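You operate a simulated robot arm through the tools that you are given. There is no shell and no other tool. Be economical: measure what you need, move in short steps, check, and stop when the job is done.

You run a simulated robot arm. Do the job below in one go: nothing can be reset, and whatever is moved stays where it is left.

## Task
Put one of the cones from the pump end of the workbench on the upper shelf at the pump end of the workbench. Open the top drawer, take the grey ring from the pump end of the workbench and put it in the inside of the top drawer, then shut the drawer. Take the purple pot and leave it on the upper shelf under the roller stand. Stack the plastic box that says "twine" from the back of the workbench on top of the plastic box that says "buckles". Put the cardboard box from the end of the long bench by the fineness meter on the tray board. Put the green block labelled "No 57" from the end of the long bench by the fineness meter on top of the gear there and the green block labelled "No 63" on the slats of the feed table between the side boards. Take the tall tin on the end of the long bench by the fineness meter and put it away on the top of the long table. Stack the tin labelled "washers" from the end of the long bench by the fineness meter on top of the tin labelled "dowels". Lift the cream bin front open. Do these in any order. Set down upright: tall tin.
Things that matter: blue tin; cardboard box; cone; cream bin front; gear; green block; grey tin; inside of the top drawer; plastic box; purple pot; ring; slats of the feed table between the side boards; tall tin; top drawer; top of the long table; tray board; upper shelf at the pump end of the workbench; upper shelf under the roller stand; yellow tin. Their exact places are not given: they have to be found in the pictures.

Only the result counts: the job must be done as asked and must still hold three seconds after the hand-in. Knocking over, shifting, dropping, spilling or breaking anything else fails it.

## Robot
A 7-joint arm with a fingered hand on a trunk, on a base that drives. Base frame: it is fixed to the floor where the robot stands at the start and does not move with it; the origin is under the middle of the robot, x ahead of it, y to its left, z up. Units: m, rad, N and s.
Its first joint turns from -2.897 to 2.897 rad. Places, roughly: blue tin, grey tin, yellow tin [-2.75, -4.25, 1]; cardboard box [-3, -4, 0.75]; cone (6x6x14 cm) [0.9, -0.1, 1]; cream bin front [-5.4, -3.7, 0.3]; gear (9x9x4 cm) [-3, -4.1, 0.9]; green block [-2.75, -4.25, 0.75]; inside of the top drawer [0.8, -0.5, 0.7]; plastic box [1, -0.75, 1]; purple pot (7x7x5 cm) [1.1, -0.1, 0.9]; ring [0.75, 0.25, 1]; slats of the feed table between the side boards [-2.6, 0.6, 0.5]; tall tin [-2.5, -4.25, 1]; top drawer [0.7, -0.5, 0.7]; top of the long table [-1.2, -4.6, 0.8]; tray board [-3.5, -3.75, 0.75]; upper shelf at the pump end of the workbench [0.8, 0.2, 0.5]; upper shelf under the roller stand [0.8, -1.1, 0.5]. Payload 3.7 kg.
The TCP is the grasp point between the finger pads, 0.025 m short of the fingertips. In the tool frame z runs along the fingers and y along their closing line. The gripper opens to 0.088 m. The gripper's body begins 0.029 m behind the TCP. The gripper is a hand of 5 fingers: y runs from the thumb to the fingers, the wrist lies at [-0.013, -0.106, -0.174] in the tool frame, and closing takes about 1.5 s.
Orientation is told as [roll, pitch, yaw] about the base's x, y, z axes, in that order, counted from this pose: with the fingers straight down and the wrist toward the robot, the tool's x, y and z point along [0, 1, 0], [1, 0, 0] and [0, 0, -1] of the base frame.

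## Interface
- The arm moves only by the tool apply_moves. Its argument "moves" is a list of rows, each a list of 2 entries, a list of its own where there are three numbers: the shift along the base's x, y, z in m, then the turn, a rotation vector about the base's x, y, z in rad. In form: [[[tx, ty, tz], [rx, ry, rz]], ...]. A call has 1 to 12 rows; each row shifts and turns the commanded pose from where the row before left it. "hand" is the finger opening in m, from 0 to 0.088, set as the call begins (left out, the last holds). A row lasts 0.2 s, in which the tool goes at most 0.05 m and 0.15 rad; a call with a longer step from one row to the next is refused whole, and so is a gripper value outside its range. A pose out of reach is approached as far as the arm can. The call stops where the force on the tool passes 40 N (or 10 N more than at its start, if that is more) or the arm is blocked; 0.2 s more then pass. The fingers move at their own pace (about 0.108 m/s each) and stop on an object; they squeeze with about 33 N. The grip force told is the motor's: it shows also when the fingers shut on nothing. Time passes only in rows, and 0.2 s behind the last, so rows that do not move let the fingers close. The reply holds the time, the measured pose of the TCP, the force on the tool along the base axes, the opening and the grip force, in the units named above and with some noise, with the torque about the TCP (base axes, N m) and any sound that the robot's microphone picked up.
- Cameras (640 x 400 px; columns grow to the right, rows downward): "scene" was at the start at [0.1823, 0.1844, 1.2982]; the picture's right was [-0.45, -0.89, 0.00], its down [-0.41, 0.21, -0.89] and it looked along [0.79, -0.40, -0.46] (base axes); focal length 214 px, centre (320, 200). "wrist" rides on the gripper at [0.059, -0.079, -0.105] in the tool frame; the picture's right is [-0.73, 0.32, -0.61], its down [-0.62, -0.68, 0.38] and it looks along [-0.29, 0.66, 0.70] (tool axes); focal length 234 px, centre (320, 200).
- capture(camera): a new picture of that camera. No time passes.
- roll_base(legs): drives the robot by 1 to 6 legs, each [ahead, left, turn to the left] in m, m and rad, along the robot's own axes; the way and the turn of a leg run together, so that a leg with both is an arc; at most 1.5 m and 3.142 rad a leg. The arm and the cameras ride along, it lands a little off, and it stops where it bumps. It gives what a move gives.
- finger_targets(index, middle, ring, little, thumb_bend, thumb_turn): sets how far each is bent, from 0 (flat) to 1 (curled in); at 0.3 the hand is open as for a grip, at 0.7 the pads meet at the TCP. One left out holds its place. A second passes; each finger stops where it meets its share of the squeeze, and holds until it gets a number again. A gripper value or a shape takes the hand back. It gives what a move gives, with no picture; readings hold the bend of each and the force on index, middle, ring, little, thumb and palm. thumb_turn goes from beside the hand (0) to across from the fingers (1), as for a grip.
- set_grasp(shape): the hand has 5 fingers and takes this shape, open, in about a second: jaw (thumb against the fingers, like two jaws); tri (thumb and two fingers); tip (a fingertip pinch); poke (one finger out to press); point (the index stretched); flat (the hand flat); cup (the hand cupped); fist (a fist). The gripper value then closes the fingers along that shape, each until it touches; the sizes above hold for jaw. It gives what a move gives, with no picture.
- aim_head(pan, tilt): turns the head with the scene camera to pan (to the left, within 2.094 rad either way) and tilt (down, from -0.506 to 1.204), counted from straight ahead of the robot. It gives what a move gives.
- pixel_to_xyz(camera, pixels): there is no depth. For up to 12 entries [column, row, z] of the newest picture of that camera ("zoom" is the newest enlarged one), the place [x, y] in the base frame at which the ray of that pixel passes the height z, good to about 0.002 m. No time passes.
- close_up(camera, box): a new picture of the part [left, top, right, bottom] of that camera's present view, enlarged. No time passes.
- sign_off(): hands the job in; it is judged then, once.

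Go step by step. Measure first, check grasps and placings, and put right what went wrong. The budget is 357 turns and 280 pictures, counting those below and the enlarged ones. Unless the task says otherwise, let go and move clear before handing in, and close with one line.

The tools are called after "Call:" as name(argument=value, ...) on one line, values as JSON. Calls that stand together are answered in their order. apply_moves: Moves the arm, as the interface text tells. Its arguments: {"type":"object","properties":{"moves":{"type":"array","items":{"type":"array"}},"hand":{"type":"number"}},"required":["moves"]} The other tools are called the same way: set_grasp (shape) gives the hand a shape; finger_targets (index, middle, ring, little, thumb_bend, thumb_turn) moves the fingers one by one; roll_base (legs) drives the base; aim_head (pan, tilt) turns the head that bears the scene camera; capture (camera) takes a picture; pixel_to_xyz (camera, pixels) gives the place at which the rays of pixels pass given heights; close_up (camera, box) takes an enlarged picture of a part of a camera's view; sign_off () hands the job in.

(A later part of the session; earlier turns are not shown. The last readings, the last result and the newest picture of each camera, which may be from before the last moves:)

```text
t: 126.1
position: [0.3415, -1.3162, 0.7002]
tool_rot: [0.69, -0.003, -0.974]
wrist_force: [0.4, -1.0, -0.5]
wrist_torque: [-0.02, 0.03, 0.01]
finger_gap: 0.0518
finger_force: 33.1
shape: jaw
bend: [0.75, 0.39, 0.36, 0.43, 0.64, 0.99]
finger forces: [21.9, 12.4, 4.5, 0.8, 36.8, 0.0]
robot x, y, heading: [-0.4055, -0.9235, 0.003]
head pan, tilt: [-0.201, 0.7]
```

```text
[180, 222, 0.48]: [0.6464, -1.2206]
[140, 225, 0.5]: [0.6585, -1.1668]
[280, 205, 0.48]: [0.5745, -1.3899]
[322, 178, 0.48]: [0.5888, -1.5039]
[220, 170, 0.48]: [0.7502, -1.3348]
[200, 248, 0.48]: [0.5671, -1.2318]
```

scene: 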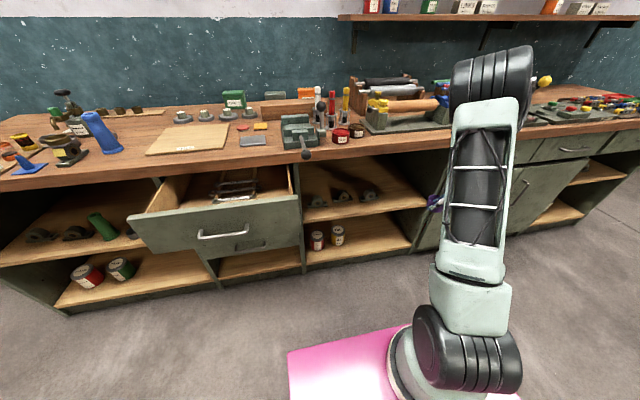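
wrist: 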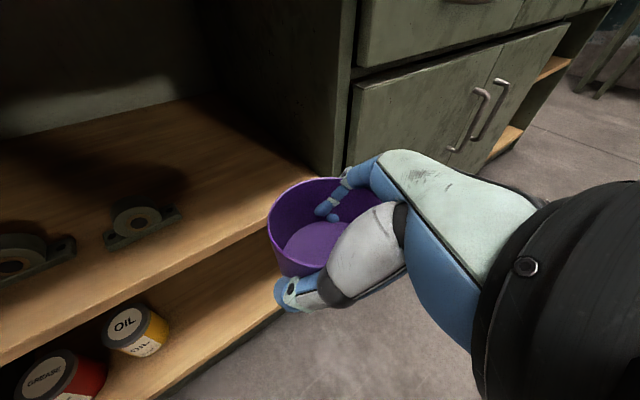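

Target y≈-1.345 (block ends -1.22, wall -1.48). Lower to z≈0.55 and extend in.

Call:
apply_moves(moves=[[[0, -0.007, -0.0375], [0, 0, 0]], [[0, -0.007, -0.0375], [0, 0, 0]], [[0, -0.007, -0.0375], [0, 0, 0]], [[0, -0.008, -0.0375], [0, 0, 0]], [[0.04, 0, 0], [0, 0, 0]], [[0.04, 0, 0], [0, 0, 0]], [[0.04, 0, 0], [0, 0, 0]], [[0.04, 0, 0], [0, 0, 0]], [[0, 0, 0], [0, 0, 0]]])

Call:
capture(camera="wrist")

Call:
capture(camera="scene")

```text
t: 128.1
position: [0.504, -1.3424, 0.5458]
tool_rot: [0.69, -0.002, -0.974]
wrist_force: [-1.5, 0.6, -0.6]
wrist_torque: [0.01, 0.0, -0.01]
finger_gap: 0.0521
finger_force: 32.8
shape: jaw
bend: [0.75, 0.39, 0.37, 0.43, 0.64, 0.99]
finger forces: [21.9, 12.5, 4.8, 0.6, 36.5, 0.0]
robot x, y, heading: [-0.4038, -0.9245, 0.002]
head pan, tilt: [-0.201, 0.7]
```

```text
181 pictures are left
```

wrist: 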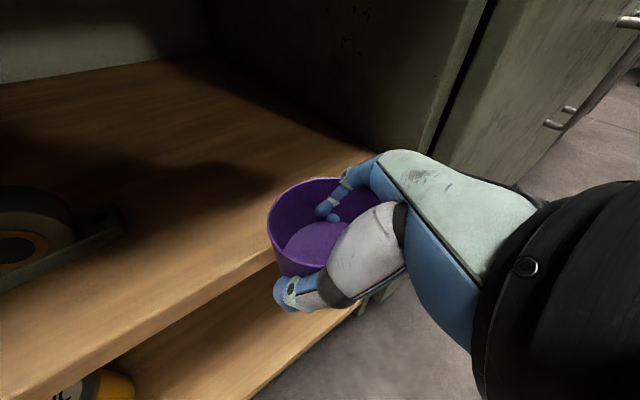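

```text
180 pictures are left
```

scene: 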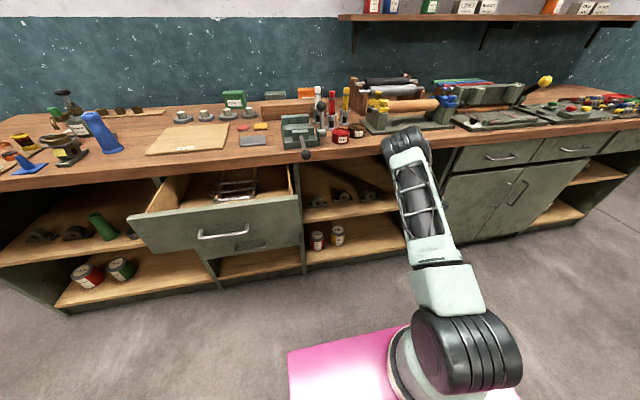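

Call:
apply_moves(moves=[[[0.035, 0, 0], [0, 0, 0]], [[0.035, 0, 0], [0, 0, 0]], [[0.035, 0, 0], [0, 0, 0]], [[0.03, 0, 0], [0, 0, 0]], [[0, 0, -0.01], [0, 0, 0]], [[0, 0, 0], [0, 0, 0]]])

Call:
capture(camera="wrist")

Call:
apply_moves(moves=[[[0, 0, -0.003], [0, 0, 0]], [[0, 0, -0.003], [0, 0, 0]], [[0, 0, 0], [0, 0, 0]]])

Call:
apply_moves(moves=[[[0, 0, -0.003], [0, 0, 0]], [[0, 0, -0.003], [0, 0, 0]], [[0, 0, 0], [0, 0, 0]]])

```text
t: 129.5
position: [0.637, -1.3432, 0.5389]
tool_rot: [0.691, -0.002, -0.975]
wrist_force: [0.0, 0.2, -0.7]
wrist_torque: [0.01, 0.01, 0.02]
finger_gap: 0.0518
finger_force: 32.9
shape: jaw
bend: [0.75, 0.4, 0.37, 0.43, 0.64, 0.99]
finger forces: [22.0, 12.7, 4.8, 0.8, 36.6, 0.0]
robot x, y, heading: [-0.4033, -0.9241, 0.006]
head pan, tilt: [-0.201, 0.7]
```

```text
179 pictures are left
```

wrist: 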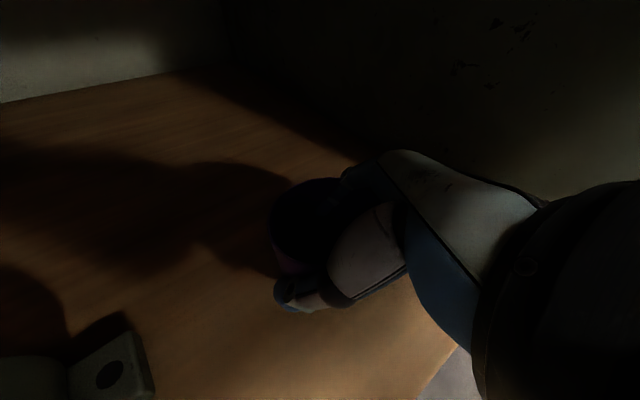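

```text
t: 130.3
position: [0.6381, -1.3429, 0.5332]
tool_rot: [0.692, -0.002, -0.973]
wrist_force: [0.2, 0.2, -0.8]
wrist_torque: [0.01, -0.01, 0.0]
finger_gap: 0.0517
finger_force: 32.9
shape: jaw
bend: [0.75, 0.4, 0.37, 0.43, 0.64, 0.99]
finger forces: [21.9, 12.7, 4.8, 0.6, 36.5, 0.0]
robot x, y, heading: [-0.4058, -0.923, 0.009]
head pan, tilt: [-0.201, 0.7]
```

```text
t: 131.1
position: [0.6378, -1.3442, 0.5276]
tool_rot: [0.693, -0.005, -0.973]
wrist_force: [-2.2, -0.6, 12.7]
wrist_torque: [-0.42, -0.07, -0.06]
finger_gap: 0.0518
finger_force: 32.8
shape: jaw
bend: [0.75, 0.4, 0.36, 0.43, 0.64, 0.99]
finger forces: [21.0, 13.2, 23.2, 0.5, 38.0, 0.0]
robot x, y, heading: [-0.4019, -0.9242, 0.003]
head pan, tilt: [-0.201, 0.7]
```

Call:
apply_moves(moves=[[[0, 0, -0.003], [0, 0, 0]], [[0, 0, 0], [0, 0, 0]]])

Call:
apply_moves(moves=[[[0, 0, 0], [0, 0, 0]], [[0, 0, 0], [0, 0, 0]], [[0, 0, 0], [0, 0, 0]], [[0, 0, 0], [0, 0, 0]], [[0, 0, 0], [0, 0, 0]], [[0, 0, 0], [0, 0, 0]]], hand=0.088)

Call:
capture(camera="wrist")

```text
t: 131.7
position: [0.6366, -1.3454, 0.5271]
tool_rot: [0.692, -0.004, -0.974]
wrist_force: [-6.3, 0.6, 25.5]
wrist_torque: [-0.93, -0.07, -0.22]
finger_gap: 0.0516
finger_force: 32.9
shape: jaw
bend: [0.75, 0.4, 0.34, 0.43, 0.64, 0.98]
finger forces: [20.2, 12.6, 28.9, 9.9, 38.8, 0.0]
robot x, y, heading: [-0.4044, -0.9211, 0.015]
head pan, tilt: [-0.201, 0.7]
```

```text
t: 133.1
position: [0.637, -1.3441, 0.5239]
tool_rot: [0.693, 0.0, -0.973]
wrist_force: [0.1, 2.7, 7.9]
wrist_torque: [-0.26, -0.19, 0.07]
finger_gap: 0.0875
finger_force: 0.0
shape: jaw
bend: [0.3, 0.29, 0.33, 0.3, 0.3, 0.98]
finger forces: [0.0, 0.1, 9.1, 0.0, 0.2, 0.0]
robot x, y, heading: [-0.4021, -0.9245, 0.007]
head pan, tilt: [-0.201, 0.7]
```

```text
178 pictures are left
```

wrist: 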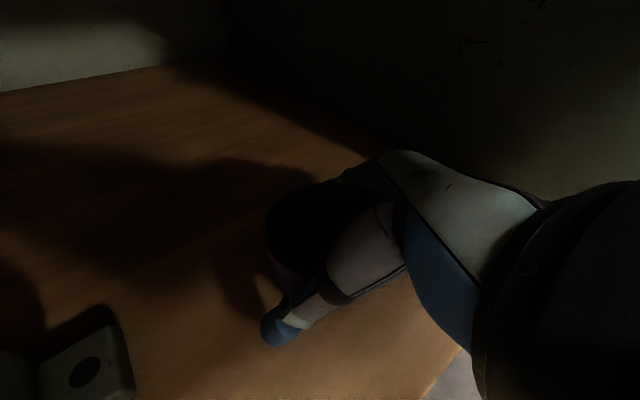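

Released. Retract along the tool axis (up and back) so no finger drags the rim.

Call:
apply_moves(moves=[[[-0.012, -0.0083, 0.0175], [0, 0, 0]], [[-0.012, -0.0083, 0.0175], [0, 0, 0]], [[-0.012, -0.0083, 0.0175], [0, 0, 0]], [[-0.018, -0.01, 0.02], [0, 0, 0]], [[-0.03, 0, 0.0], [0, 0, 0]], [[-0.04, 0, 0.0], [0, 0, 0]], [[-0.045, 0, 0.0], [0, 0, 0]], [[-0.045, 0, 0.0], [0, 0, 0]]])

Call:
capture(camera="wrist")

```text
t: 134.9
position: [0.4228, -1.374, 0.5946]
tool_rot: [0.691, -0.002, -0.973]
wrist_force: [0.0, 0.1, 1.0]
wrist_torque: [0.02, -0.02, -0.04]
finger_gap: 0.088
finger_force: 0.1
shape: jaw
bend: [0.3, 0.3, 0.3, 0.3, 0.3, 0.98]
finger forces: [0.0, 0.1, 0.1, 0.0, 0.0, 0.1]
robot x, y, heading: [-0.4005, -0.9209, -0.001]
head pan, tilt: [-0.201, 0.7]
```

```text
177 pictures are left
```

wrist: 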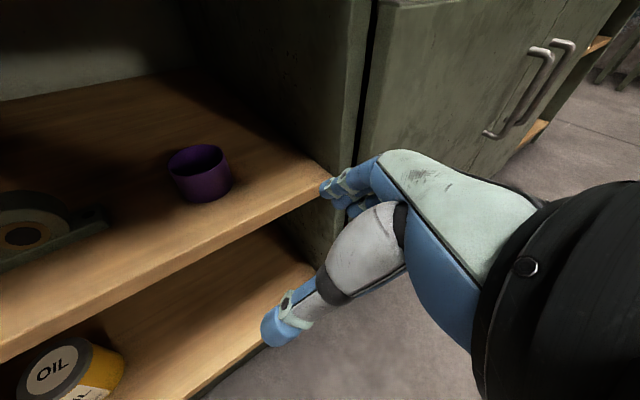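

Pot stands on the shelf. Raise and return to tool-down, then go for the plastic boxes.

Call:
apply_moves(moves=[[[-0.02, 0, 0.04], [0, 0, 0]], [[0, 0, 0.048], [0, 0, 0]], [[0, 0, 0.048], [0, 0, 0]], [[0, 0, 0.048], [0, 0, 0]], [[0, 0, 0.048], [0, 0, 0]], [[0, 0, 0.048], [0, 0, 0]], [[0, 0, 0.048], [0, 0, 0]], [[0, 0, 0.048], [0, 0, 0]], [[0, 0, 0.048], [0, 0, 0]], [[0, 0, 0.048], [0, 0, 0]], [[0, 0, 0.048], [0, 0, 0]], [[0, 0, 0.048], [0, 0, 0]]])

Call:
apply_moves(moves=[[[0, 0, 0.04], [-0.0777, 0.114, 0]], [[0, 0, 0.04], [-0.0777, 0.114, 0]], [[0, 0, 0.02], [-0.0777, 0.114, 0]], [[0, 0, 0], [-0.0777, 0.114, 0]], [[0, 0, 0], [-0.0777, 0.114, 0]], [[0, 0, 0], [0, 0, 0.139]], [[0, 0, 0], [0, 0, 0.139]], [[0, 0, 0], [0, 0, 0.139]], [[0, 0, 0], [0, 0, 0.139]], [[0, 0, 0], [0, 0, 0.139]], [[0, 0, 0], [0, 0, 0.139]], [[0, 0, 0], [0, 0, 0.139]]])

Call:
roll_base(legs=[[0.3, 0.12, 0]])

Call:
aim_head(pan=-0.2, tilt=0.45)

Call:
capture(camera="scene")

Call:
capture(camera="wrist")

```text
t: 137.5
position: [0.4006, -1.3761, 1.1642]
tool_rot: [0.691, -0.003, -0.973]
wrist_force: [0.6, -0.8, -0.3]
wrist_torque: [0.01, 0.0, 0.02]
finger_gap: 0.0878
finger_force: 0.0
shape: jaw
bend: [0.3, 0.3, 0.3, 0.3, 0.3, 0.98]
finger forces: [0.0, 0.0, 0.0, 0.0, 0.1, 0.0]
robot x, y, heading: [-0.4046, -0.9227, 0.01]
head pan, tilt: [-0.201, 0.7]
```

```text
t: 140.1
position: [0.4041, -1.3767, 1.2652]
tool_rot: [0.001, -0.005, 0.001]
wrist_force: [0.2, 0.9, 0.7]
wrist_torque: [-0.01, -0.02, -0.01]
finger_gap: 0.088
finger_force: 0.1
shape: jaw
bend: [0.3, 0.3, 0.3, 0.3, 0.3, 0.98]
finger forces: [0.0, 0.0, 0.1, 0.1, 0.0, 0.0]
robot x, y, heading: [-0.4018, -0.9252, -0.002]
head pan, tilt: [-0.201, 0.7]
```

```text
t: 142.2
position: [0.6988, -1.2575, 1.2647]
tool_rot: [0.004, -0.003, 0.0]
wrist_force: [-0.6, 0.5, 0.2]
wrist_torque: [0.01, 0.04, 0.03]
finger_gap: 0.0879
finger_force: 0.0
shape: jaw
bend: [0.3, 0.3, 0.3, 0.3, 0.3, 0.98]
finger forces: [0.0, 0.1, 0.0, 0.0, 0.0, 0.0]
robot x, y, heading: [-0.1066, -0.8019, 0.003]
head pan, tilt: [-0.201, 0.7]
```

```text
t: 143.0
position: [0.6995, -1.2576, 1.2633]
tool_rot: [0.001, -0.002, 0.0]
wrist_force: [0.6, -0.2, 0.9]
wrist_torque: [-0.01, -0.01, -0.01]
finger_gap: 0.0877
finger_force: 0.1
shape: jaw
bend: [0.3, 0.3, 0.3, 0.3, 0.3, 0.98]
finger forces: [0.1, 0.0, 0.1, 0.0, 0.0, 0.0]
robot x, y, heading: [-0.1073, -0.8015, 0.008]
head pan, tilt: [-0.201, 0.45]
```

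```text
176 pictures are left
```

scene: 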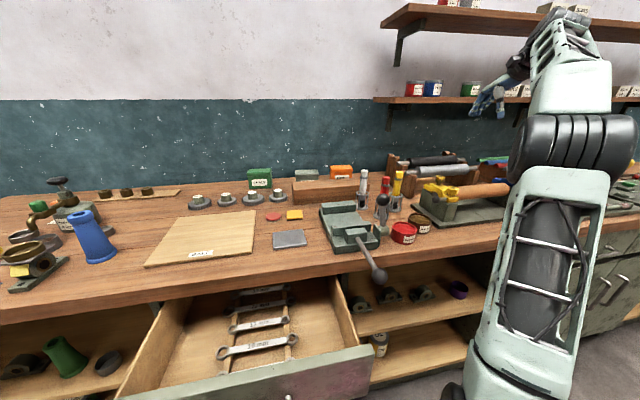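

```text
175 pictures are left
```

wrist: 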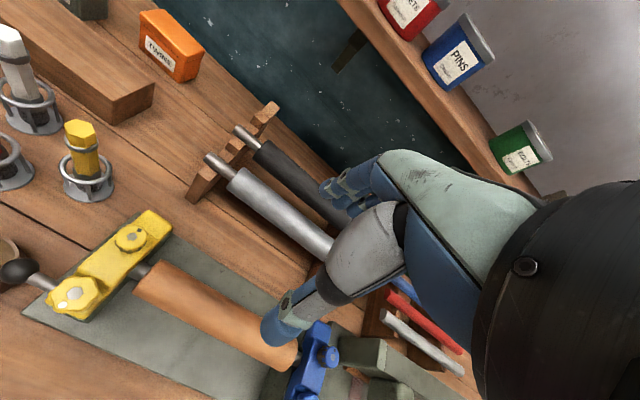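

Call:
close_up(camera="scene", box=[230, 140, 390, 250])

Call:
pixel_to_xyz(camera="wrist", pixels=[[165, 28, 0.945], [200, 50, 0.945], [140, 12, 0.945], [182, 80, 0.885], [190, 70, 0.885], [95, 10, 0.885]])

```text
3.64 times, centred on (310, 195) of scene
```

zoom: 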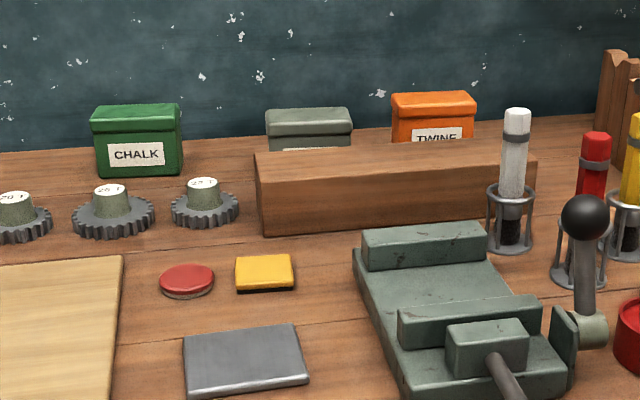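

```text
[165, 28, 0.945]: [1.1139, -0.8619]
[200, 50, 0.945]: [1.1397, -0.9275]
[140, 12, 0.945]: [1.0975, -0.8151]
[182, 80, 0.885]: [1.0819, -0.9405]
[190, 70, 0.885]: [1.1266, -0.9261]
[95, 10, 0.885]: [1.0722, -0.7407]
```

Boxes sit at x≈1.1 (twine y≈-0.87, buckles y≈-0.68) behind the beam. Drive closer and check where the wall shelf ends.

Call:
roll_base(legs=[[0.11, -0.08, -0.006]])

Call:
capture(camera="scene")

Call:
pixel_to_xyz(camera="scene", pixels=[[378, 90, 1.1], [378, 90, 1.2], [378, 90, 1.3], [378, 90, 1.4], [250, 185, 0.885], [300, 178, 0.945], [335, 165, 0.945]])

```text
t: 144.3
position: [0.8043, -1.3428, 1.2658]
tool_rot: [0.003, -0.003, -0.008]
wrist_force: [0.1, 0.3, -0.4]
wrist_torque: [-0.04, 0.01, 0.0]
finger_gap: 0.0878
finger_force: 0.2
shape: jaw
bend: [0.3, 0.3, 0.3, 0.3, 0.3, 0.98]
finger forces: [0.0, 0.0, 0.0, 0.0, 0.0, 0.0]
robot x, y, heading: [0.002, -0.8871, -0.002]
head pan, tilt: [-0.201, 0.45]
```

```text
173 pictures are left
```

scene: 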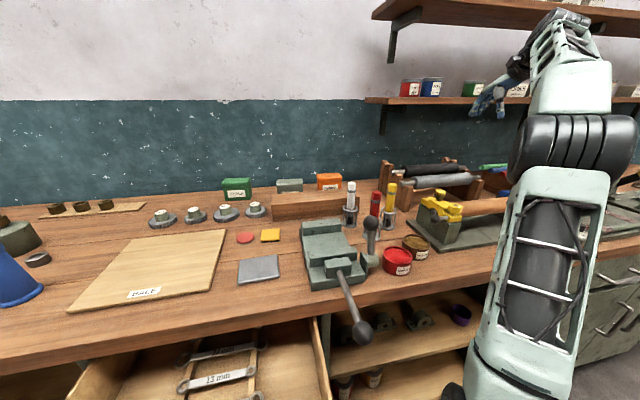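

```text
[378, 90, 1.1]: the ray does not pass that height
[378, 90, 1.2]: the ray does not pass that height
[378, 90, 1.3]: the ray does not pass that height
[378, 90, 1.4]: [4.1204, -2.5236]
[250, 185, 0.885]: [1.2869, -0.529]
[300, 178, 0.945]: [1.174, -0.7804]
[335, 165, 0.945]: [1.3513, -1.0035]
```

Wall shelf is above z≈1.33 and starts at y≈-1.03; fine. Move the hand left over the beam area.

Call:
apply_moves(moves=[[[0, 0.045, -0.01], [0, 0, 0]], [[0, 0.045, -0.01], [0, 0, 0]], [[0, 0.045, -0.01], [0, 0, 0]], [[0, 0.045, -0.01], [0, 0, 0]], [[0, 0.045, -0.01], [0, 0, 0]], [[0, 0.045, 0], [0, 0, 0]], [[0, 0.045, 0], [0, 0, 0]], [[0, 0.045, 0], [0, 0, 0]], [[0, 0.045, 0], [0, 0, 0]], [[0.02, 0.045, 0], [0, 0, 0]], [[0.045, 0.01, 0], [0, 0, 0]]])

Call:
capture(camera="wrist")

Call:
capture(camera="scene")

```text
t: 146.7
position: [0.8685, -0.8825, 1.2184]
tool_rot: [0.003, -0.003, -0.007]
wrist_force: [-1.3, 0.0, 0.6]
wrist_torque: [0.01, -0.02, -0.02]
finger_gap: 0.088
finger_force: 0.0
shape: jaw
bend: [0.3, 0.3, 0.3, 0.3, 0.3, 0.98]
finger forces: [0.1, 0.0, 0.0, 0.1, 0.0, 0.0]
robot x, y, heading: [-0.0004, -0.8823, -0.008]
head pan, tilt: [-0.201, 0.45]
```

```text
172 pictures are left
```

wrist: 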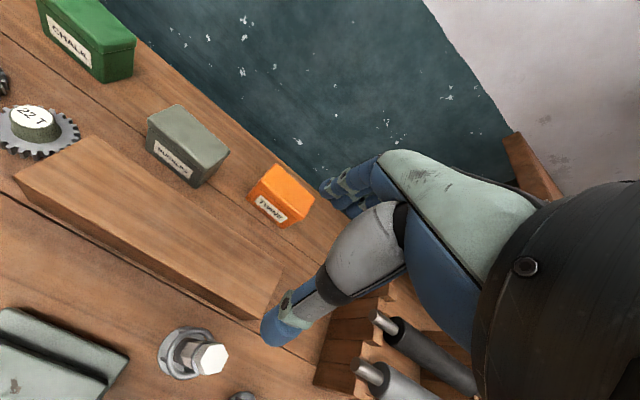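

```text
171 pictures are left
```

scene: 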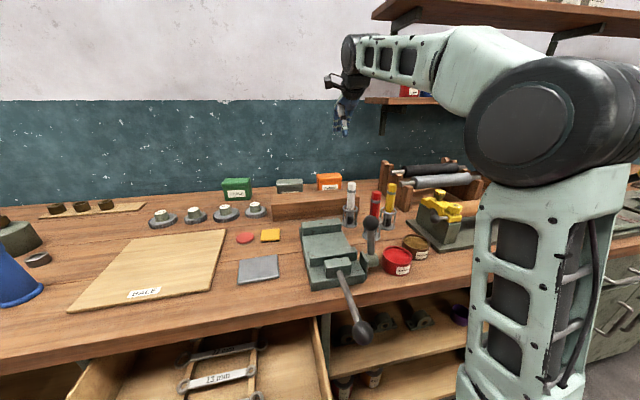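

Call:
close_up(camera="wrist", box=[130, 90, 330, 230])

Call:
pixel_to_xyz(camera="zoom", pixels=[[452, 238, 0.945], [384, 308, 0.885], [494, 436, 0.885]])

```text
2.86 times, centred on (230, 160) of wrist
```

zoom: 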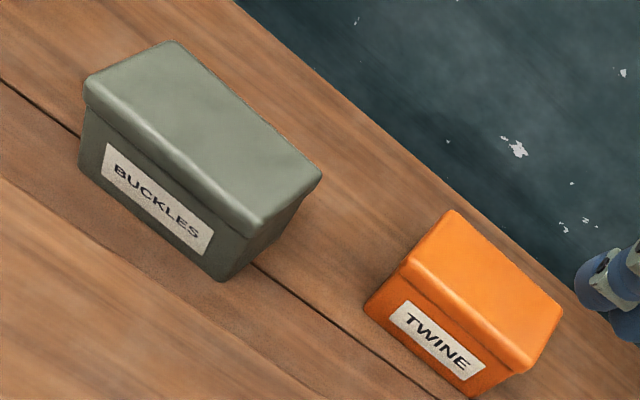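

```text
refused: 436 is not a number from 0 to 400
```

Call:
pixel_to_xyz(camera="zoom", pixels=[[366, 308, 0.885], [467, 395, 0.885], [452, 211, 0.935], [561, 310, 0.935], [522, 370, 0.935], [405, 260, 0.935], [220, 281, 0.885], [80, 165, 0.885], [170, 43, 0.955], [320, 178, 0.955], [265, 230, 0.955], [88, 85, 0.955]])

```text
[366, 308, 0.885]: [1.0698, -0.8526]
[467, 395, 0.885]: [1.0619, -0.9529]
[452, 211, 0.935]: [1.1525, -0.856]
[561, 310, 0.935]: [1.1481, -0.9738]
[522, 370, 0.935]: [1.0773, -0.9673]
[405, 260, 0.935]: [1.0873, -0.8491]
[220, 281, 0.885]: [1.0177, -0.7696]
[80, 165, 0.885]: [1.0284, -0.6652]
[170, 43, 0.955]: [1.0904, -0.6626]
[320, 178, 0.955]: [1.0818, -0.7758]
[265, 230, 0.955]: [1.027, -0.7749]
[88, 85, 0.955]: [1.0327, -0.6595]
```

Twine box: centre ≈(1.09,-0.903), ~0.10 along y, 0.055 along x, top ≈0.96. Buckles centre ≈(1.05,-0.717). Tool-down grip across x works; move above the twine box.

Call:
apply_moves(moves=[[[0.045, -0.004, 0], [0, 0, 0]], [[0.045, -0.004, 0], [0, 0, 0]], [[0.045, -0.004, 0], [0, 0, 0]], [[0.045, -0.004, 0], [0, 0, 0]], [[0.041, -0.004, 0], [0, 0, 0]], [[0, 0, -0.04], [0, 0, 0]], [[0, 0, -0.04], [0, 0, 0]], [[0, 0, 0], [0, 0, 0]]])

Call:
capture(camera="wrist")

Call:
close_up(camera="scene", box=[220, 70, 420, 230])

```text
t: 148.5
position: [1.0624, -0.9107, 1.1141]
tool_rot: [0.002, -0.001, -0.01]
wrist_force: [0.6, -0.6, -0.6]
wrist_torque: [0.02, 0.0, -0.02]
finger_gap: 0.0879
finger_force: 0.1
shape: jaw
bend: [0.3, 0.3, 0.3, 0.3, 0.3, 0.98]
finger forces: [0.0, 0.0, 0.0, 0.1, 0.1, 0.0]
out of reach, approached as far as the arm can: row 4, 5
robot x, y, heading: [0.0061, -0.8846, -0.004]
head pan, tilt: [-0.201, 0.45]
```

```text
169 pictures are left
```

wrist: 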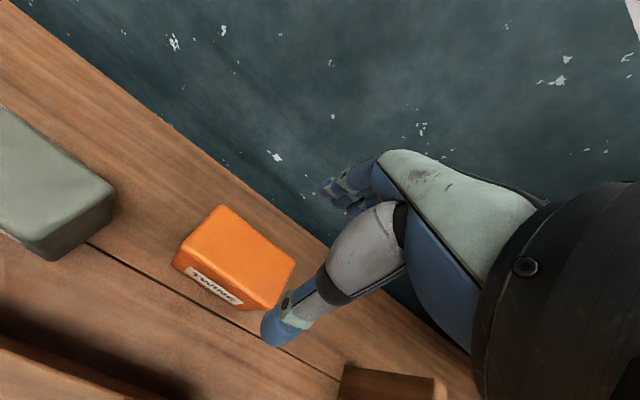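

```text
2.50 times, centred on (320, 150) of scene
```

zoom: 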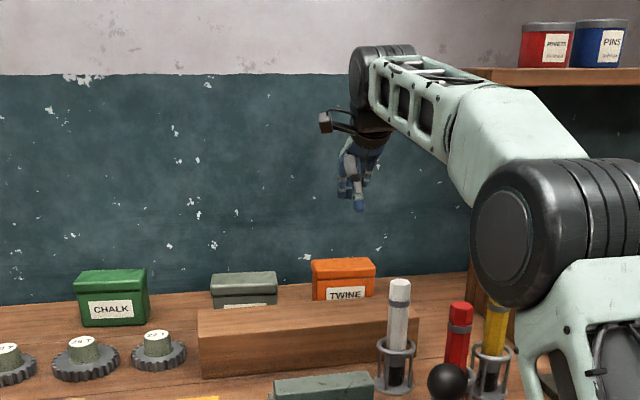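

The arm is at its reach limit 2 cm short; I'll drive 0.03 forward and recheck alignment.

Call:
roll_base(legs=[[0.03, 0.005, 0.004]])

Call:
capture(camera="wrist")

```text
t: 149.4
position: [1.0953, -0.9012, 1.1152]
tool_rot: [0.003, -0.003, -0.003]
wrist_force: [0.5, 0.2, -0.5]
wrist_torque: [-0.01, -0.01, -0.01]
finger_gap: 0.0876
finger_force: 0.1
shape: jaw
bend: [0.3, 0.3, 0.3, 0.3, 0.3, 0.98]
finger forces: [0.0, 0.1, 0.0, 0.0, 0.0, 0.0]
robot x, y, heading: [0.0334, -0.8729, -0.002]
head pan, tilt: [-0.201, 0.45]
```

```text
167 pictures are left
```

wrist: 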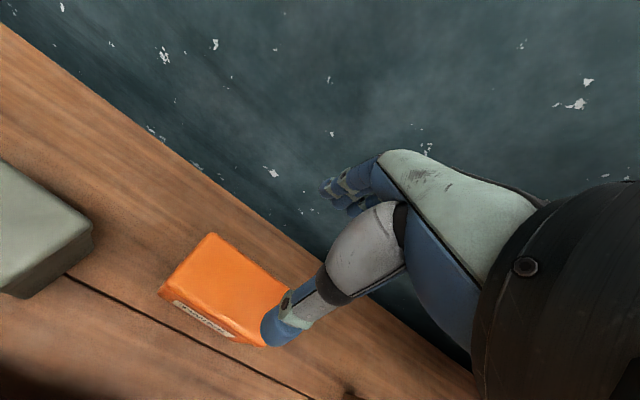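

Call:
pixel_to_xyz(camera="wrist", pixels=[[211, 235, 0.965], [162, 290, 0.965], [289, 285, 0.965], [245, 342, 0.965], [166, 297, 0.885]])

```text
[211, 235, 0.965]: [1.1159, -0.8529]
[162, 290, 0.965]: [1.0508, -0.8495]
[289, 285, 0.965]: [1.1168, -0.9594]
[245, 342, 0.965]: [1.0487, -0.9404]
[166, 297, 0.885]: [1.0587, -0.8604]
```

Box top centre ≈(1.083,-0.902). Shift -0.012 in x and descend.

Call:
apply_moves(moves=[[[-0.012, 0, -0.03], [0, 0, 0]], [[0, 0, -0.04], [0, 0, 0]], [[0, 0, -0.04], [0, 0, 0]], [[0, 0, -0.04], [0, 0, 0]], [[0, 0, -0.018], [0, 0, 0]], [[0, 0, 0], [0, 0, 0]]])

Call:
capture(camera="wrist")

Call:
close_up(camera="scene", box=[240, 120, 400, 230])

```text
t: 150.6
position: [1.0807, -0.9006, 0.9595]
tool_rot: [0.005, -0.025, -0.004]
wrist_force: [-1.4, -0.5, 13.6]
wrist_torque: [-0.01, -0.06, 0.05]
finger_gap: 0.0879
finger_force: 0.1
shape: jaw
bend: [0.27, 0.3, 0.3, 0.29, 0.3, 0.97]
finger forces: [11.2, 0.0, 0.1, 3.2, 13.6, 0.1]
robot x, y, heading: [0.0365, -0.8803, 0.004]
head pan, tilt: [-0.201, 0.45]
stopped in row 6: the force on the tool passed its limit (the readings are from after the stop); the commanded pose is now the measured one
```

```text
166 pictures are left
```

wrist: 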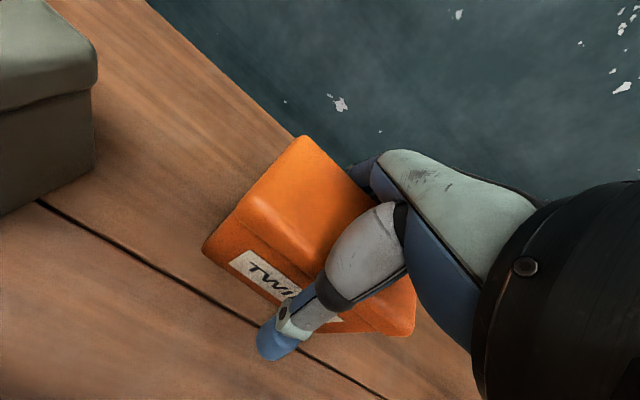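

```text
3.64 times, centred on (320, 175) of scene
```

zoom: 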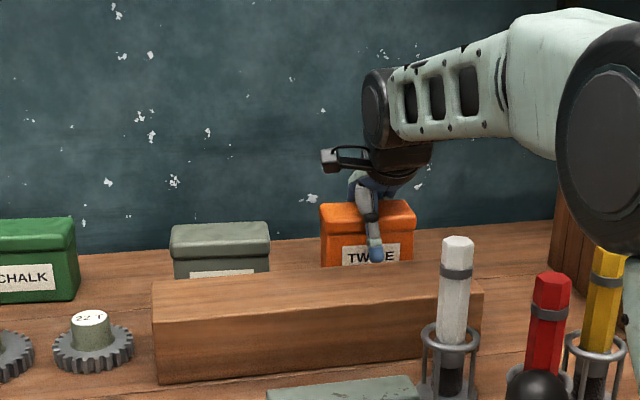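

Fingertips overlap ~3 cm of the box; light contact on thumb and index. Close here.

Call:
apply_moves(moves=[[[0, 0, 0.002], [0, 0, 0]], [[0, 0, 0], [0, 0, 0]], [[0, 0, 0], [0, 0, 0]], [[0, 0, 0], [0, 0, 0]], [[0, 0, 0], [0, 0, 0]], [[0, 0, 0], [0, 0, 0]], [[0, 0, 0], [0, 0, 0]]], hand=0.04)

Call:
capture(camera="wrist")

```text
t: 152.2
position: [1.0817, -0.9009, 0.959]
tool_rot: [0.004, -0.022, -0.003]
wrist_force: [5.5, 2.3, 17.8]
wrist_torque: [-0.19, -0.37, 0.12]
finger_gap: 0.0484
finger_force: 32.9
shape: jaw
bend: [0.75, 0.46, 0.4, 0.3, 0.66, 0.98]
finger forces: [29.7, 16.9, 4.1, 4.2, 47.4, 0.1]
robot x, y, heading: [0.0322, -0.879, 0.002]
head pan, tilt: [-0.201, 0.45]
```

```text
164 pictures are left
```

wrist: 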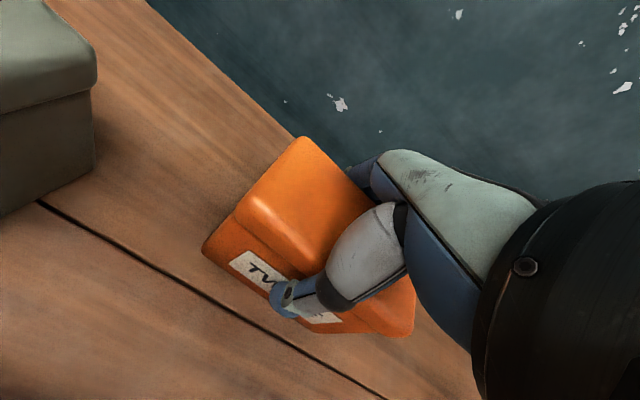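

Grip on, gap 0.048. Lift and check.

Call:
apply_moves(moves=[[[0, 0, 0.02], [0, 0, 0]], [[0, 0, 0.03], [0, 0, 0]], [[0, 0, 0.04], [0, 0, 0]], [[0, 0, 0.03], [0, 0, 0]], [[0, 0, 0], [0, 0, 0]]])

Call:
capture(camera="wrist")

Call:
close_up(camera="scene", box=[220, 100, 420, 230])

```text
t: 153.4
position: [1.0837, -0.9007, 1.0809]
tool_rot: [0.004, -0.019, -0.004]
wrist_force: [0.6, -0.4, -3.0]
wrist_torque: [0.0, 0.03, 0.0]
finger_gap: 0.0479
finger_force: 33.2
shape: jaw
bend: [0.75, 0.47, 0.41, 0.32, 0.66, 0.97]
finger forces: [24.4, 15.7, 3.9, 3.2, 46.8, 0.0]
robot x, y, heading: [0.0328, -0.8768, 0.004]
head pan, tilt: [-0.201, 0.45]
```

```text
163 pictures are left
```

wrist: 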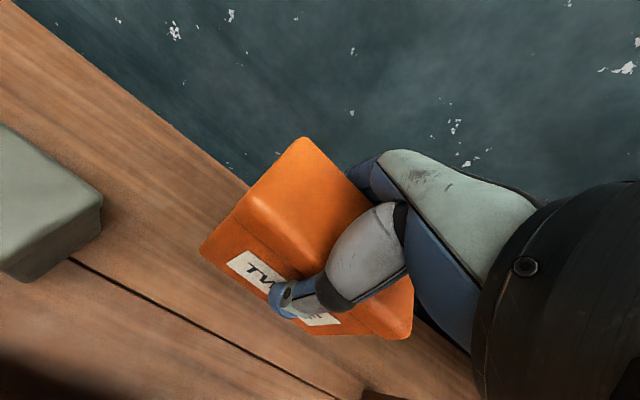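

```text
3.08 times, centred on (320, 165) of scene
```

zoom: 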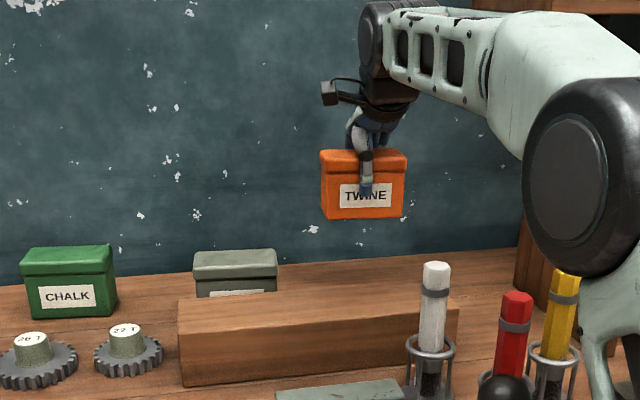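

Box held level. Move over the buckles box (≈1.051,-0.721) keeping 4 cm clearance.

Call:
apply_moves(moves=[[[-0.006, 0.036, 0.005], [0, 0, 0]], [[-0.006, 0.036, 0.005], [0, 0, 0]], [[-0.007, 0.036, 0], [0, 0, 0]], [[-0.007, 0.036, 0], [0, 0, 0]], [[-0.007, 0.036, 0], [0, 0.015, 0]], [[0, 0, 0], [0, 0, 0]]])

Call:
capture(camera="wrist")

Call:
close_up(camera="scene", box=[220, 100, 380, 230])

```text
t: 154.8
position: [1.0513, -0.7204, 1.0861]
tool_rot: [0.003, -0.004, -0.003]
wrist_force: [0.6, 0.9, -3.3]
wrist_torque: [-0.01, -0.06, -0.03]
finger_gap: 0.0473
finger_force: 32.3
shape: jaw
bend: [0.75, 0.47, 0.41, 0.32, 0.66, 0.97]
finger forces: [24.3, 15.6, 3.7, 3.3, 46.5, 0.1]
robot x, y, heading: [0.0326, -0.876, 0.002]
head pan, tilt: [-0.201, 0.45]
```

```text
161 pictures are left
```

wrist: 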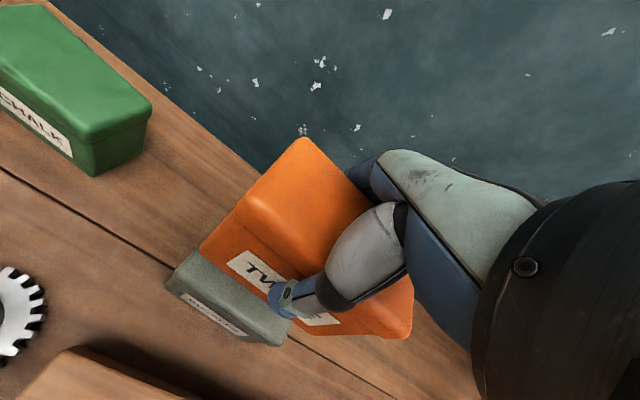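

```text
3.08 times, centred on (300, 165) of scene
```

zoom: 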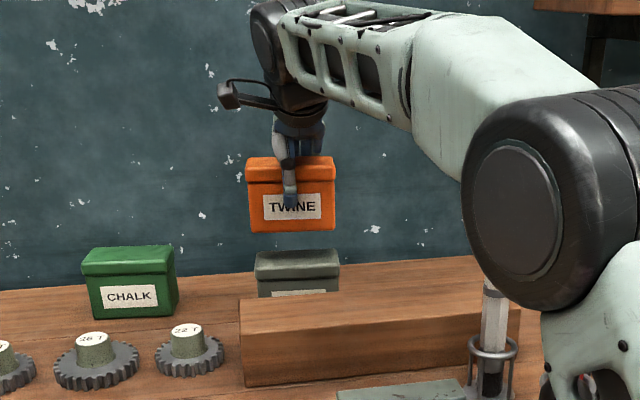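

Call:
pixel_to_xyz(camera="zoom", pixels=[[250, 233, 1.012], [335, 230, 1.012], [247, 182, 1.075], [256, 270, 0.96], [340, 265, 0.96], [258, 253, 0.965], [337, 249, 0.965]])

Call:
pixel_to_xyz(camera="wrist", pixels=[[196, 252, 0.965], [290, 328, 0.965], [168, 288, 0.9], [277, 345, 0.9], [168, 280, 0.95], [205, 250, 1.012], [168, 272, 0.965]])

```text
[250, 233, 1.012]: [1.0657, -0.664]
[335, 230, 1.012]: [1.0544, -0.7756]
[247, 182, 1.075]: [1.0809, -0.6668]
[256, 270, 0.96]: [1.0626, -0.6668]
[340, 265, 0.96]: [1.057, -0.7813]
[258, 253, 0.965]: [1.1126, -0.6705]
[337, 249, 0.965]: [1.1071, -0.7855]
```

```text
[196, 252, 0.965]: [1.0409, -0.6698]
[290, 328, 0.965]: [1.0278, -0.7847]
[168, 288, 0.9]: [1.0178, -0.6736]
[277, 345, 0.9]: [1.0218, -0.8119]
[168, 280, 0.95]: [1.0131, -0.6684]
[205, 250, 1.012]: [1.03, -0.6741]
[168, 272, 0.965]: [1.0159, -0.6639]
```

Alignment is within ~5 mm; shift slightly (-0.006,-0.003) and lower to contact.

Call:
apply_moves(moves=[[[-0.006, -0.003, -0.02], [0, 0, 0]], [[0, 0, -0.015], [0, 0, 0]], [[0, 0, 0], [0, 0, 0]]])

Call:
apply_moves(moves=[[[0, 0, -0.003], [0, 0, 0]], [[0, 0, -0.003], [0, 0, 0]], [[0, 0, 0], [0, 0, 0]]])

Call:
apply_moves(moves=[[[0, 0, -0.003], [0, 0, 0]], [[0, 0, -0.003], [0, 0, 0]], [[0, 0, 0], [0, 0, 0]]])

```text
t: 155.6
position: [1.0429, -0.7255, 1.052]
tool_rot: [0.002, -0.004, -0.004]
wrist_force: [0.0, 1.0, -2.5]
wrist_torque: [0.02, 0.0, 0.04]
finger_gap: 0.0475
finger_force: 33.4
shape: jaw
bend: [0.75, 0.47, 0.41, 0.32, 0.66, 0.97]
finger forces: [24.3, 15.6, 3.8, 3.1, 46.4, 0.1]
robot x, y, heading: [0.0352, -0.8785, -0.001]
head pan, tilt: [-0.201, 0.45]
```

```text
t: 156.4
position: [1.0428, -0.7238, 1.048]
tool_rot: [0.004, -0.006, -0.004]
wrist_force: [0.3, 0.6, -2.9]
wrist_torque: [-0.01, 0.0, 0.04]
finger_gap: 0.0474
finger_force: 33.5
shape: jaw
bend: [0.75, 0.47, 0.41, 0.32, 0.66, 0.97]
finger forces: [24.3, 15.6, 3.9, 3.2, 46.4, 0.0]
robot x, y, heading: [0.0348, -0.8796, 0.005]
head pan, tilt: [-0.201, 0.45]
```

```text
t: 157.2
position: [1.0431, -0.7242, 1.0453]
tool_rot: [0.006, -0.009, -0.004]
wrist_force: [-0.7, 4.0, 23.0]
wrist_torque: [-0.34, -0.62, 0.04]
finger_gap: 0.0473
finger_force: 32.8
shape: jaw
bend: [0.75, 0.47, 0.41, 0.32, 0.66, 0.97]
finger forces: [26.6, 17.0, 4.5, 5.1, 51.6, 0.0]
robot x, y, heading: [0.0306, -0.8767, -0.001]
head pan, tilt: [-0.201, 0.45]
```

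Contact at z≈1.045 (23 N). Check picture, then ease and open.

Call:
apply_moves(moves=[[[0, 0, 0.003], [0, 0, 0]], [[0, 0, 0], [0, 0, 0]]])

Call:
close_up(camera="scene", box=[240, 120, 360, 220])

Call:
capture(camera="wrist")

```text
t: 157.8
position: [1.0432, -0.7242, 1.0459]
tool_rot: [0.004, -0.006, -0.005]
wrist_force: [-1.0, 1.9, 12.8]
wrist_torque: [-0.2, -0.34, 0.0]
finger_gap: 0.0476
finger_force: 33.2
shape: jaw
bend: [0.75, 0.47, 0.41, 0.32, 0.66, 0.97]
finger forces: [25.3, 16.4, 4.2, 4.2, 49.1, 0.0]
robot x, y, heading: [0.033, -0.8766, 0.009]
head pan, tilt: [-0.201, 0.45]
```

```text
4.00 times, centred on (300, 170) of scene
```

zoom: 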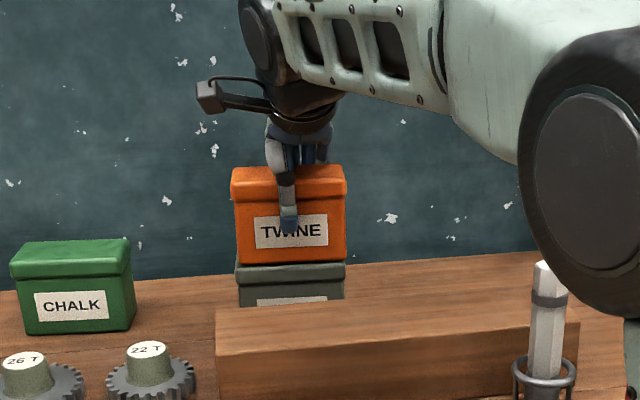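

```text
158 pictures are left
```

wrist: 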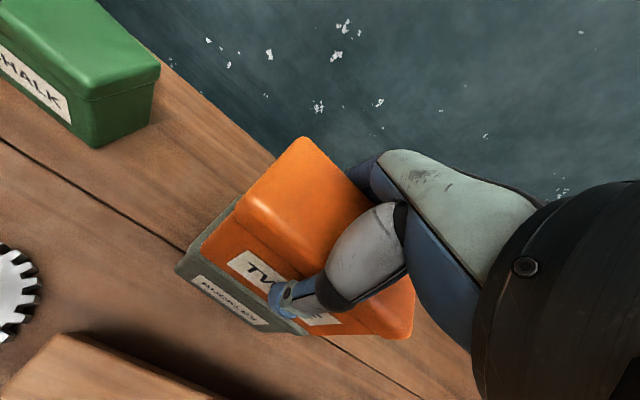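

Stack is well aligned (label strips parallel). Open and lift straight up.

Call:
apply_moves(moves=[[[0, 0, 0], [0, 0, 0]], [[0, 0, 0], [0, 0, 0]], [[0, 0, 0], [0, 0, 0]], [[0, 0, 0], [0, 0, 0]], [[0, 0, 0], [0, 0, 0]], [[0, 0, 0], [0, 0, 0]]], hand=0.088)

Call:
apply_moves(moves=[[[0, 0, 0.03], [0, 0, 0]], [[0, 0, 0.04], [0, 0, 0]], [[0, 0, 0.04], [0, 0, 0]], [[0, 0, 0.04], [0, 0, 0]], [[-0.04, 0, 0.02], [0, 0, 0]], [[-0.045, 0, 0], [0, 0, 0]], [[-0.045, 0, 0], [0, 0, 0]], [[-0.045, 0, 0], [0, 0, 0]]])

Call:
capture(camera="wrist")

Call:
capture(camera="scene")

```text
t: 159.2
position: [1.0424, -0.7239, 1.0458]
tool_rot: [0.003, -0.006, -0.003]
wrist_force: [-2.3, -0.9, 7.3]
wrist_torque: [0.01, -0.09, -0.05]
finger_gap: 0.0878
finger_force: 0.0
shape: jaw
bend: [0.27, 0.3, 0.3, 0.3, 0.3, 0.97]
finger forces: [9.1, 0.1, 0.0, 1.3, 11.4, 0.0]
robot x, y, heading: [0.0335, -0.8821, -0.002]
head pan, tilt: [-0.201, 0.45]
```

```text
t: 161.0
position: [0.8655, -0.722, 1.2148]
tool_rot: [0.002, -0.002, -0.003]
wrist_force: [0.3, 0.9, -0.9]
wrist_torque: [-0.02, 0.02, -0.02]
finger_gap: 0.088
finger_force: 0.0
shape: jaw
bend: [0.3, 0.3, 0.3, 0.3, 0.3, 0.97]
finger forces: [0.0, 0.0, 0.0, 0.1, 0.1, 0.0]
robot x, y, heading: [0.0308, -0.876, -0.001]
head pan, tilt: [-0.201, 0.45]
```

```text
157 pictures are left
```

wrist: 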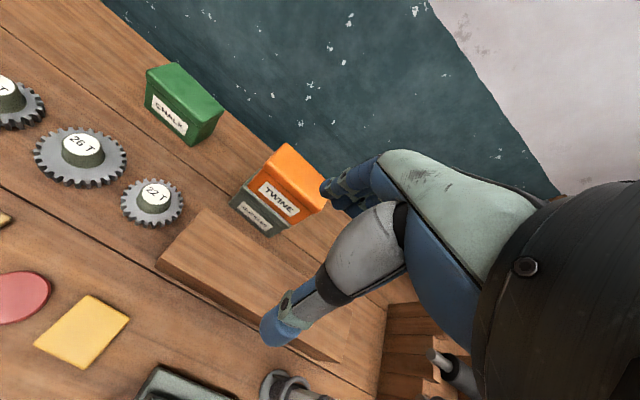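

```text
156 pictures are left
```

scene: 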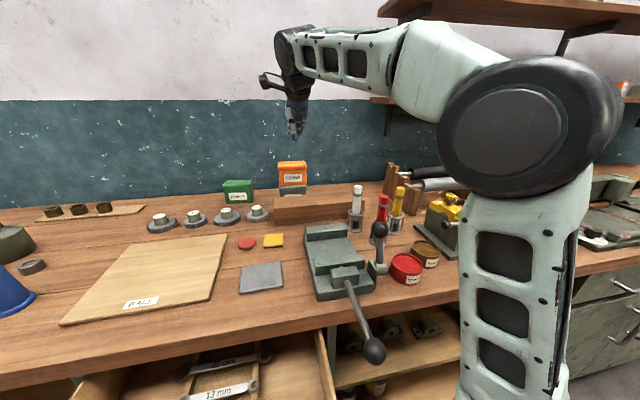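

Twine is stacked on buckles. Now back out and drive over to the ring.

Call:
roll_base(legs=[[-0.4, 0, 0], [0, 1.1, 0], [0.37, 0, 0]])

Call:
capture(camera="scene")

Call:
capture(camera="wrist")

```text
t: 170.8
position: [0.8377, 0.3689, 1.2161]
tool_rot: [0.002, -0.006, -0.011]
wrist_force: [0.2, 0.4, -0.4]
wrist_torque: [0.03, 0.04, 0.0]
finger_gap: 0.0881
finger_force: 0.1
shape: jaw
bend: [0.3, 0.3, 0.3, 0.3, 0.3, 0.97]
finger forces: [0.1, 0.0, 0.0, 0.0, 0.1, 0.0]
robot x, y, heading: [0.0039, 0.2197, -0.005]
head pan, tilt: [-0.201, 0.45]
```

```text
155 pictures are left
```

scene: 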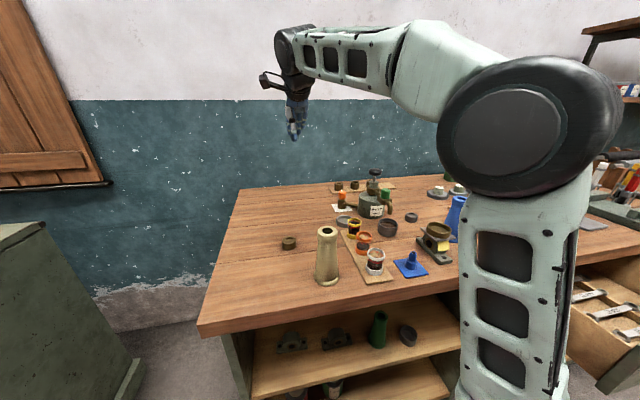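

```text
154 pictures are left
```

wrist: 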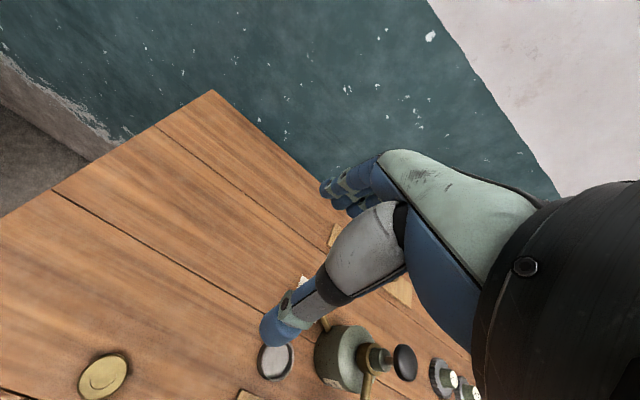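

Call:
apply_moves(moves=[[[-0.005, -0.045, 0], [0, 0, 0.145]], [[-0.005, -0.045, 0], [0, 0, 0.145]], [[-0.005, -0.045, 0], [0, 0, 0.145]], [[-0.005, -0.045, 0], [0, 0, 0.145]], [[-0.005, -0.045, 0], [0, 0, 0.145]], [[-0.005, -0.045, 0], [0, 0, 0.145]], [[-0.005, -0.045, 0], [0, 0, 0.145]], [[-0.005, -0.045, 0], [0, 0, 0.145]], [[-0.008, -0.045, 0], [0, 0, 0.145]], [[0, 0, -0.04], [0, 0, 0]], [[0, 0, 0], [0, 0, 0]]])

Call:
capture(camera="scene")

Call:
capture(camera="wrist")

```text
t: 173.2
position: [0.7867, -0.0379, 1.1752]
tool_rot: [0.004, -0.006, 1.296]
wrist_force: [0.0, 0.4, -1.0]
wrist_torque: [-0.02, 0.01, 0.0]
finger_gap: 0.0881
finger_force: 0.2
shape: jaw
bend: [0.3, 0.3, 0.3, 0.3, 0.3, 0.97]
finger forces: [0.1, 0.1, 0.0, 0.1, 0.0, 0.1]
robot x, y, heading: [0.0032, 0.2191, -0.004]
head pan, tilt: [-0.201, 0.45]
```

```text
153 pictures are left
```

scene: 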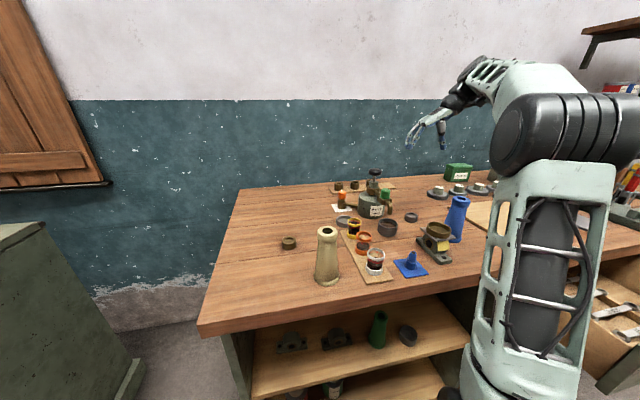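

```text
152 pictures are left
```

wrist: 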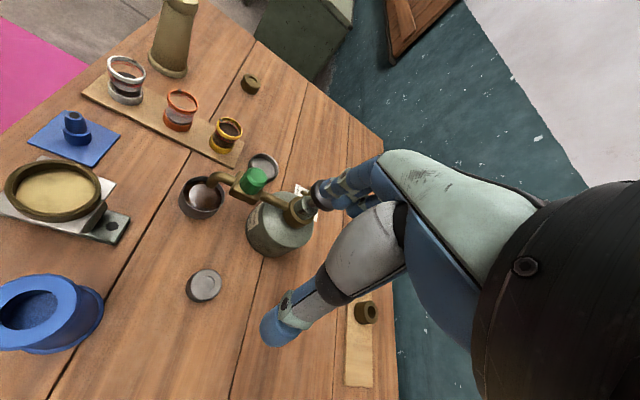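

Call:
close_up(camera="wrist", box=[160, 240, 260, 320])

Call:
pixel_to_xyz(camera="wrist", pixels=[[206, 283, 0.908], [203, 292, 0.885], [280, 225, 0.98], [45, 285, 1.025]])

```text
5.00 times, centred on (210, 280) of wrist
```

zoom: 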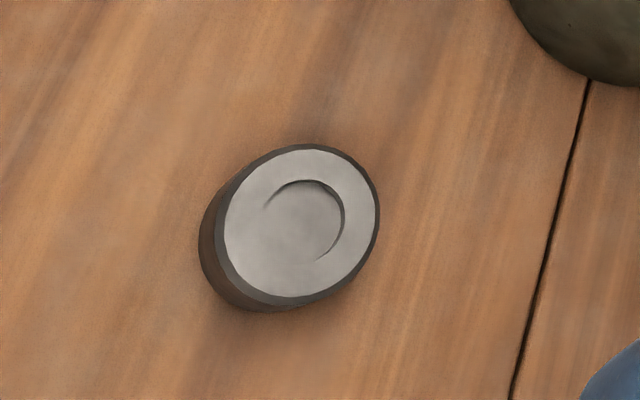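

```text
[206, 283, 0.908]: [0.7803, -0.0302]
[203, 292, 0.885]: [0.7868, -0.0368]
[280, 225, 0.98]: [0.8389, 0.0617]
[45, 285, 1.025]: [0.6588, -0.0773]
```

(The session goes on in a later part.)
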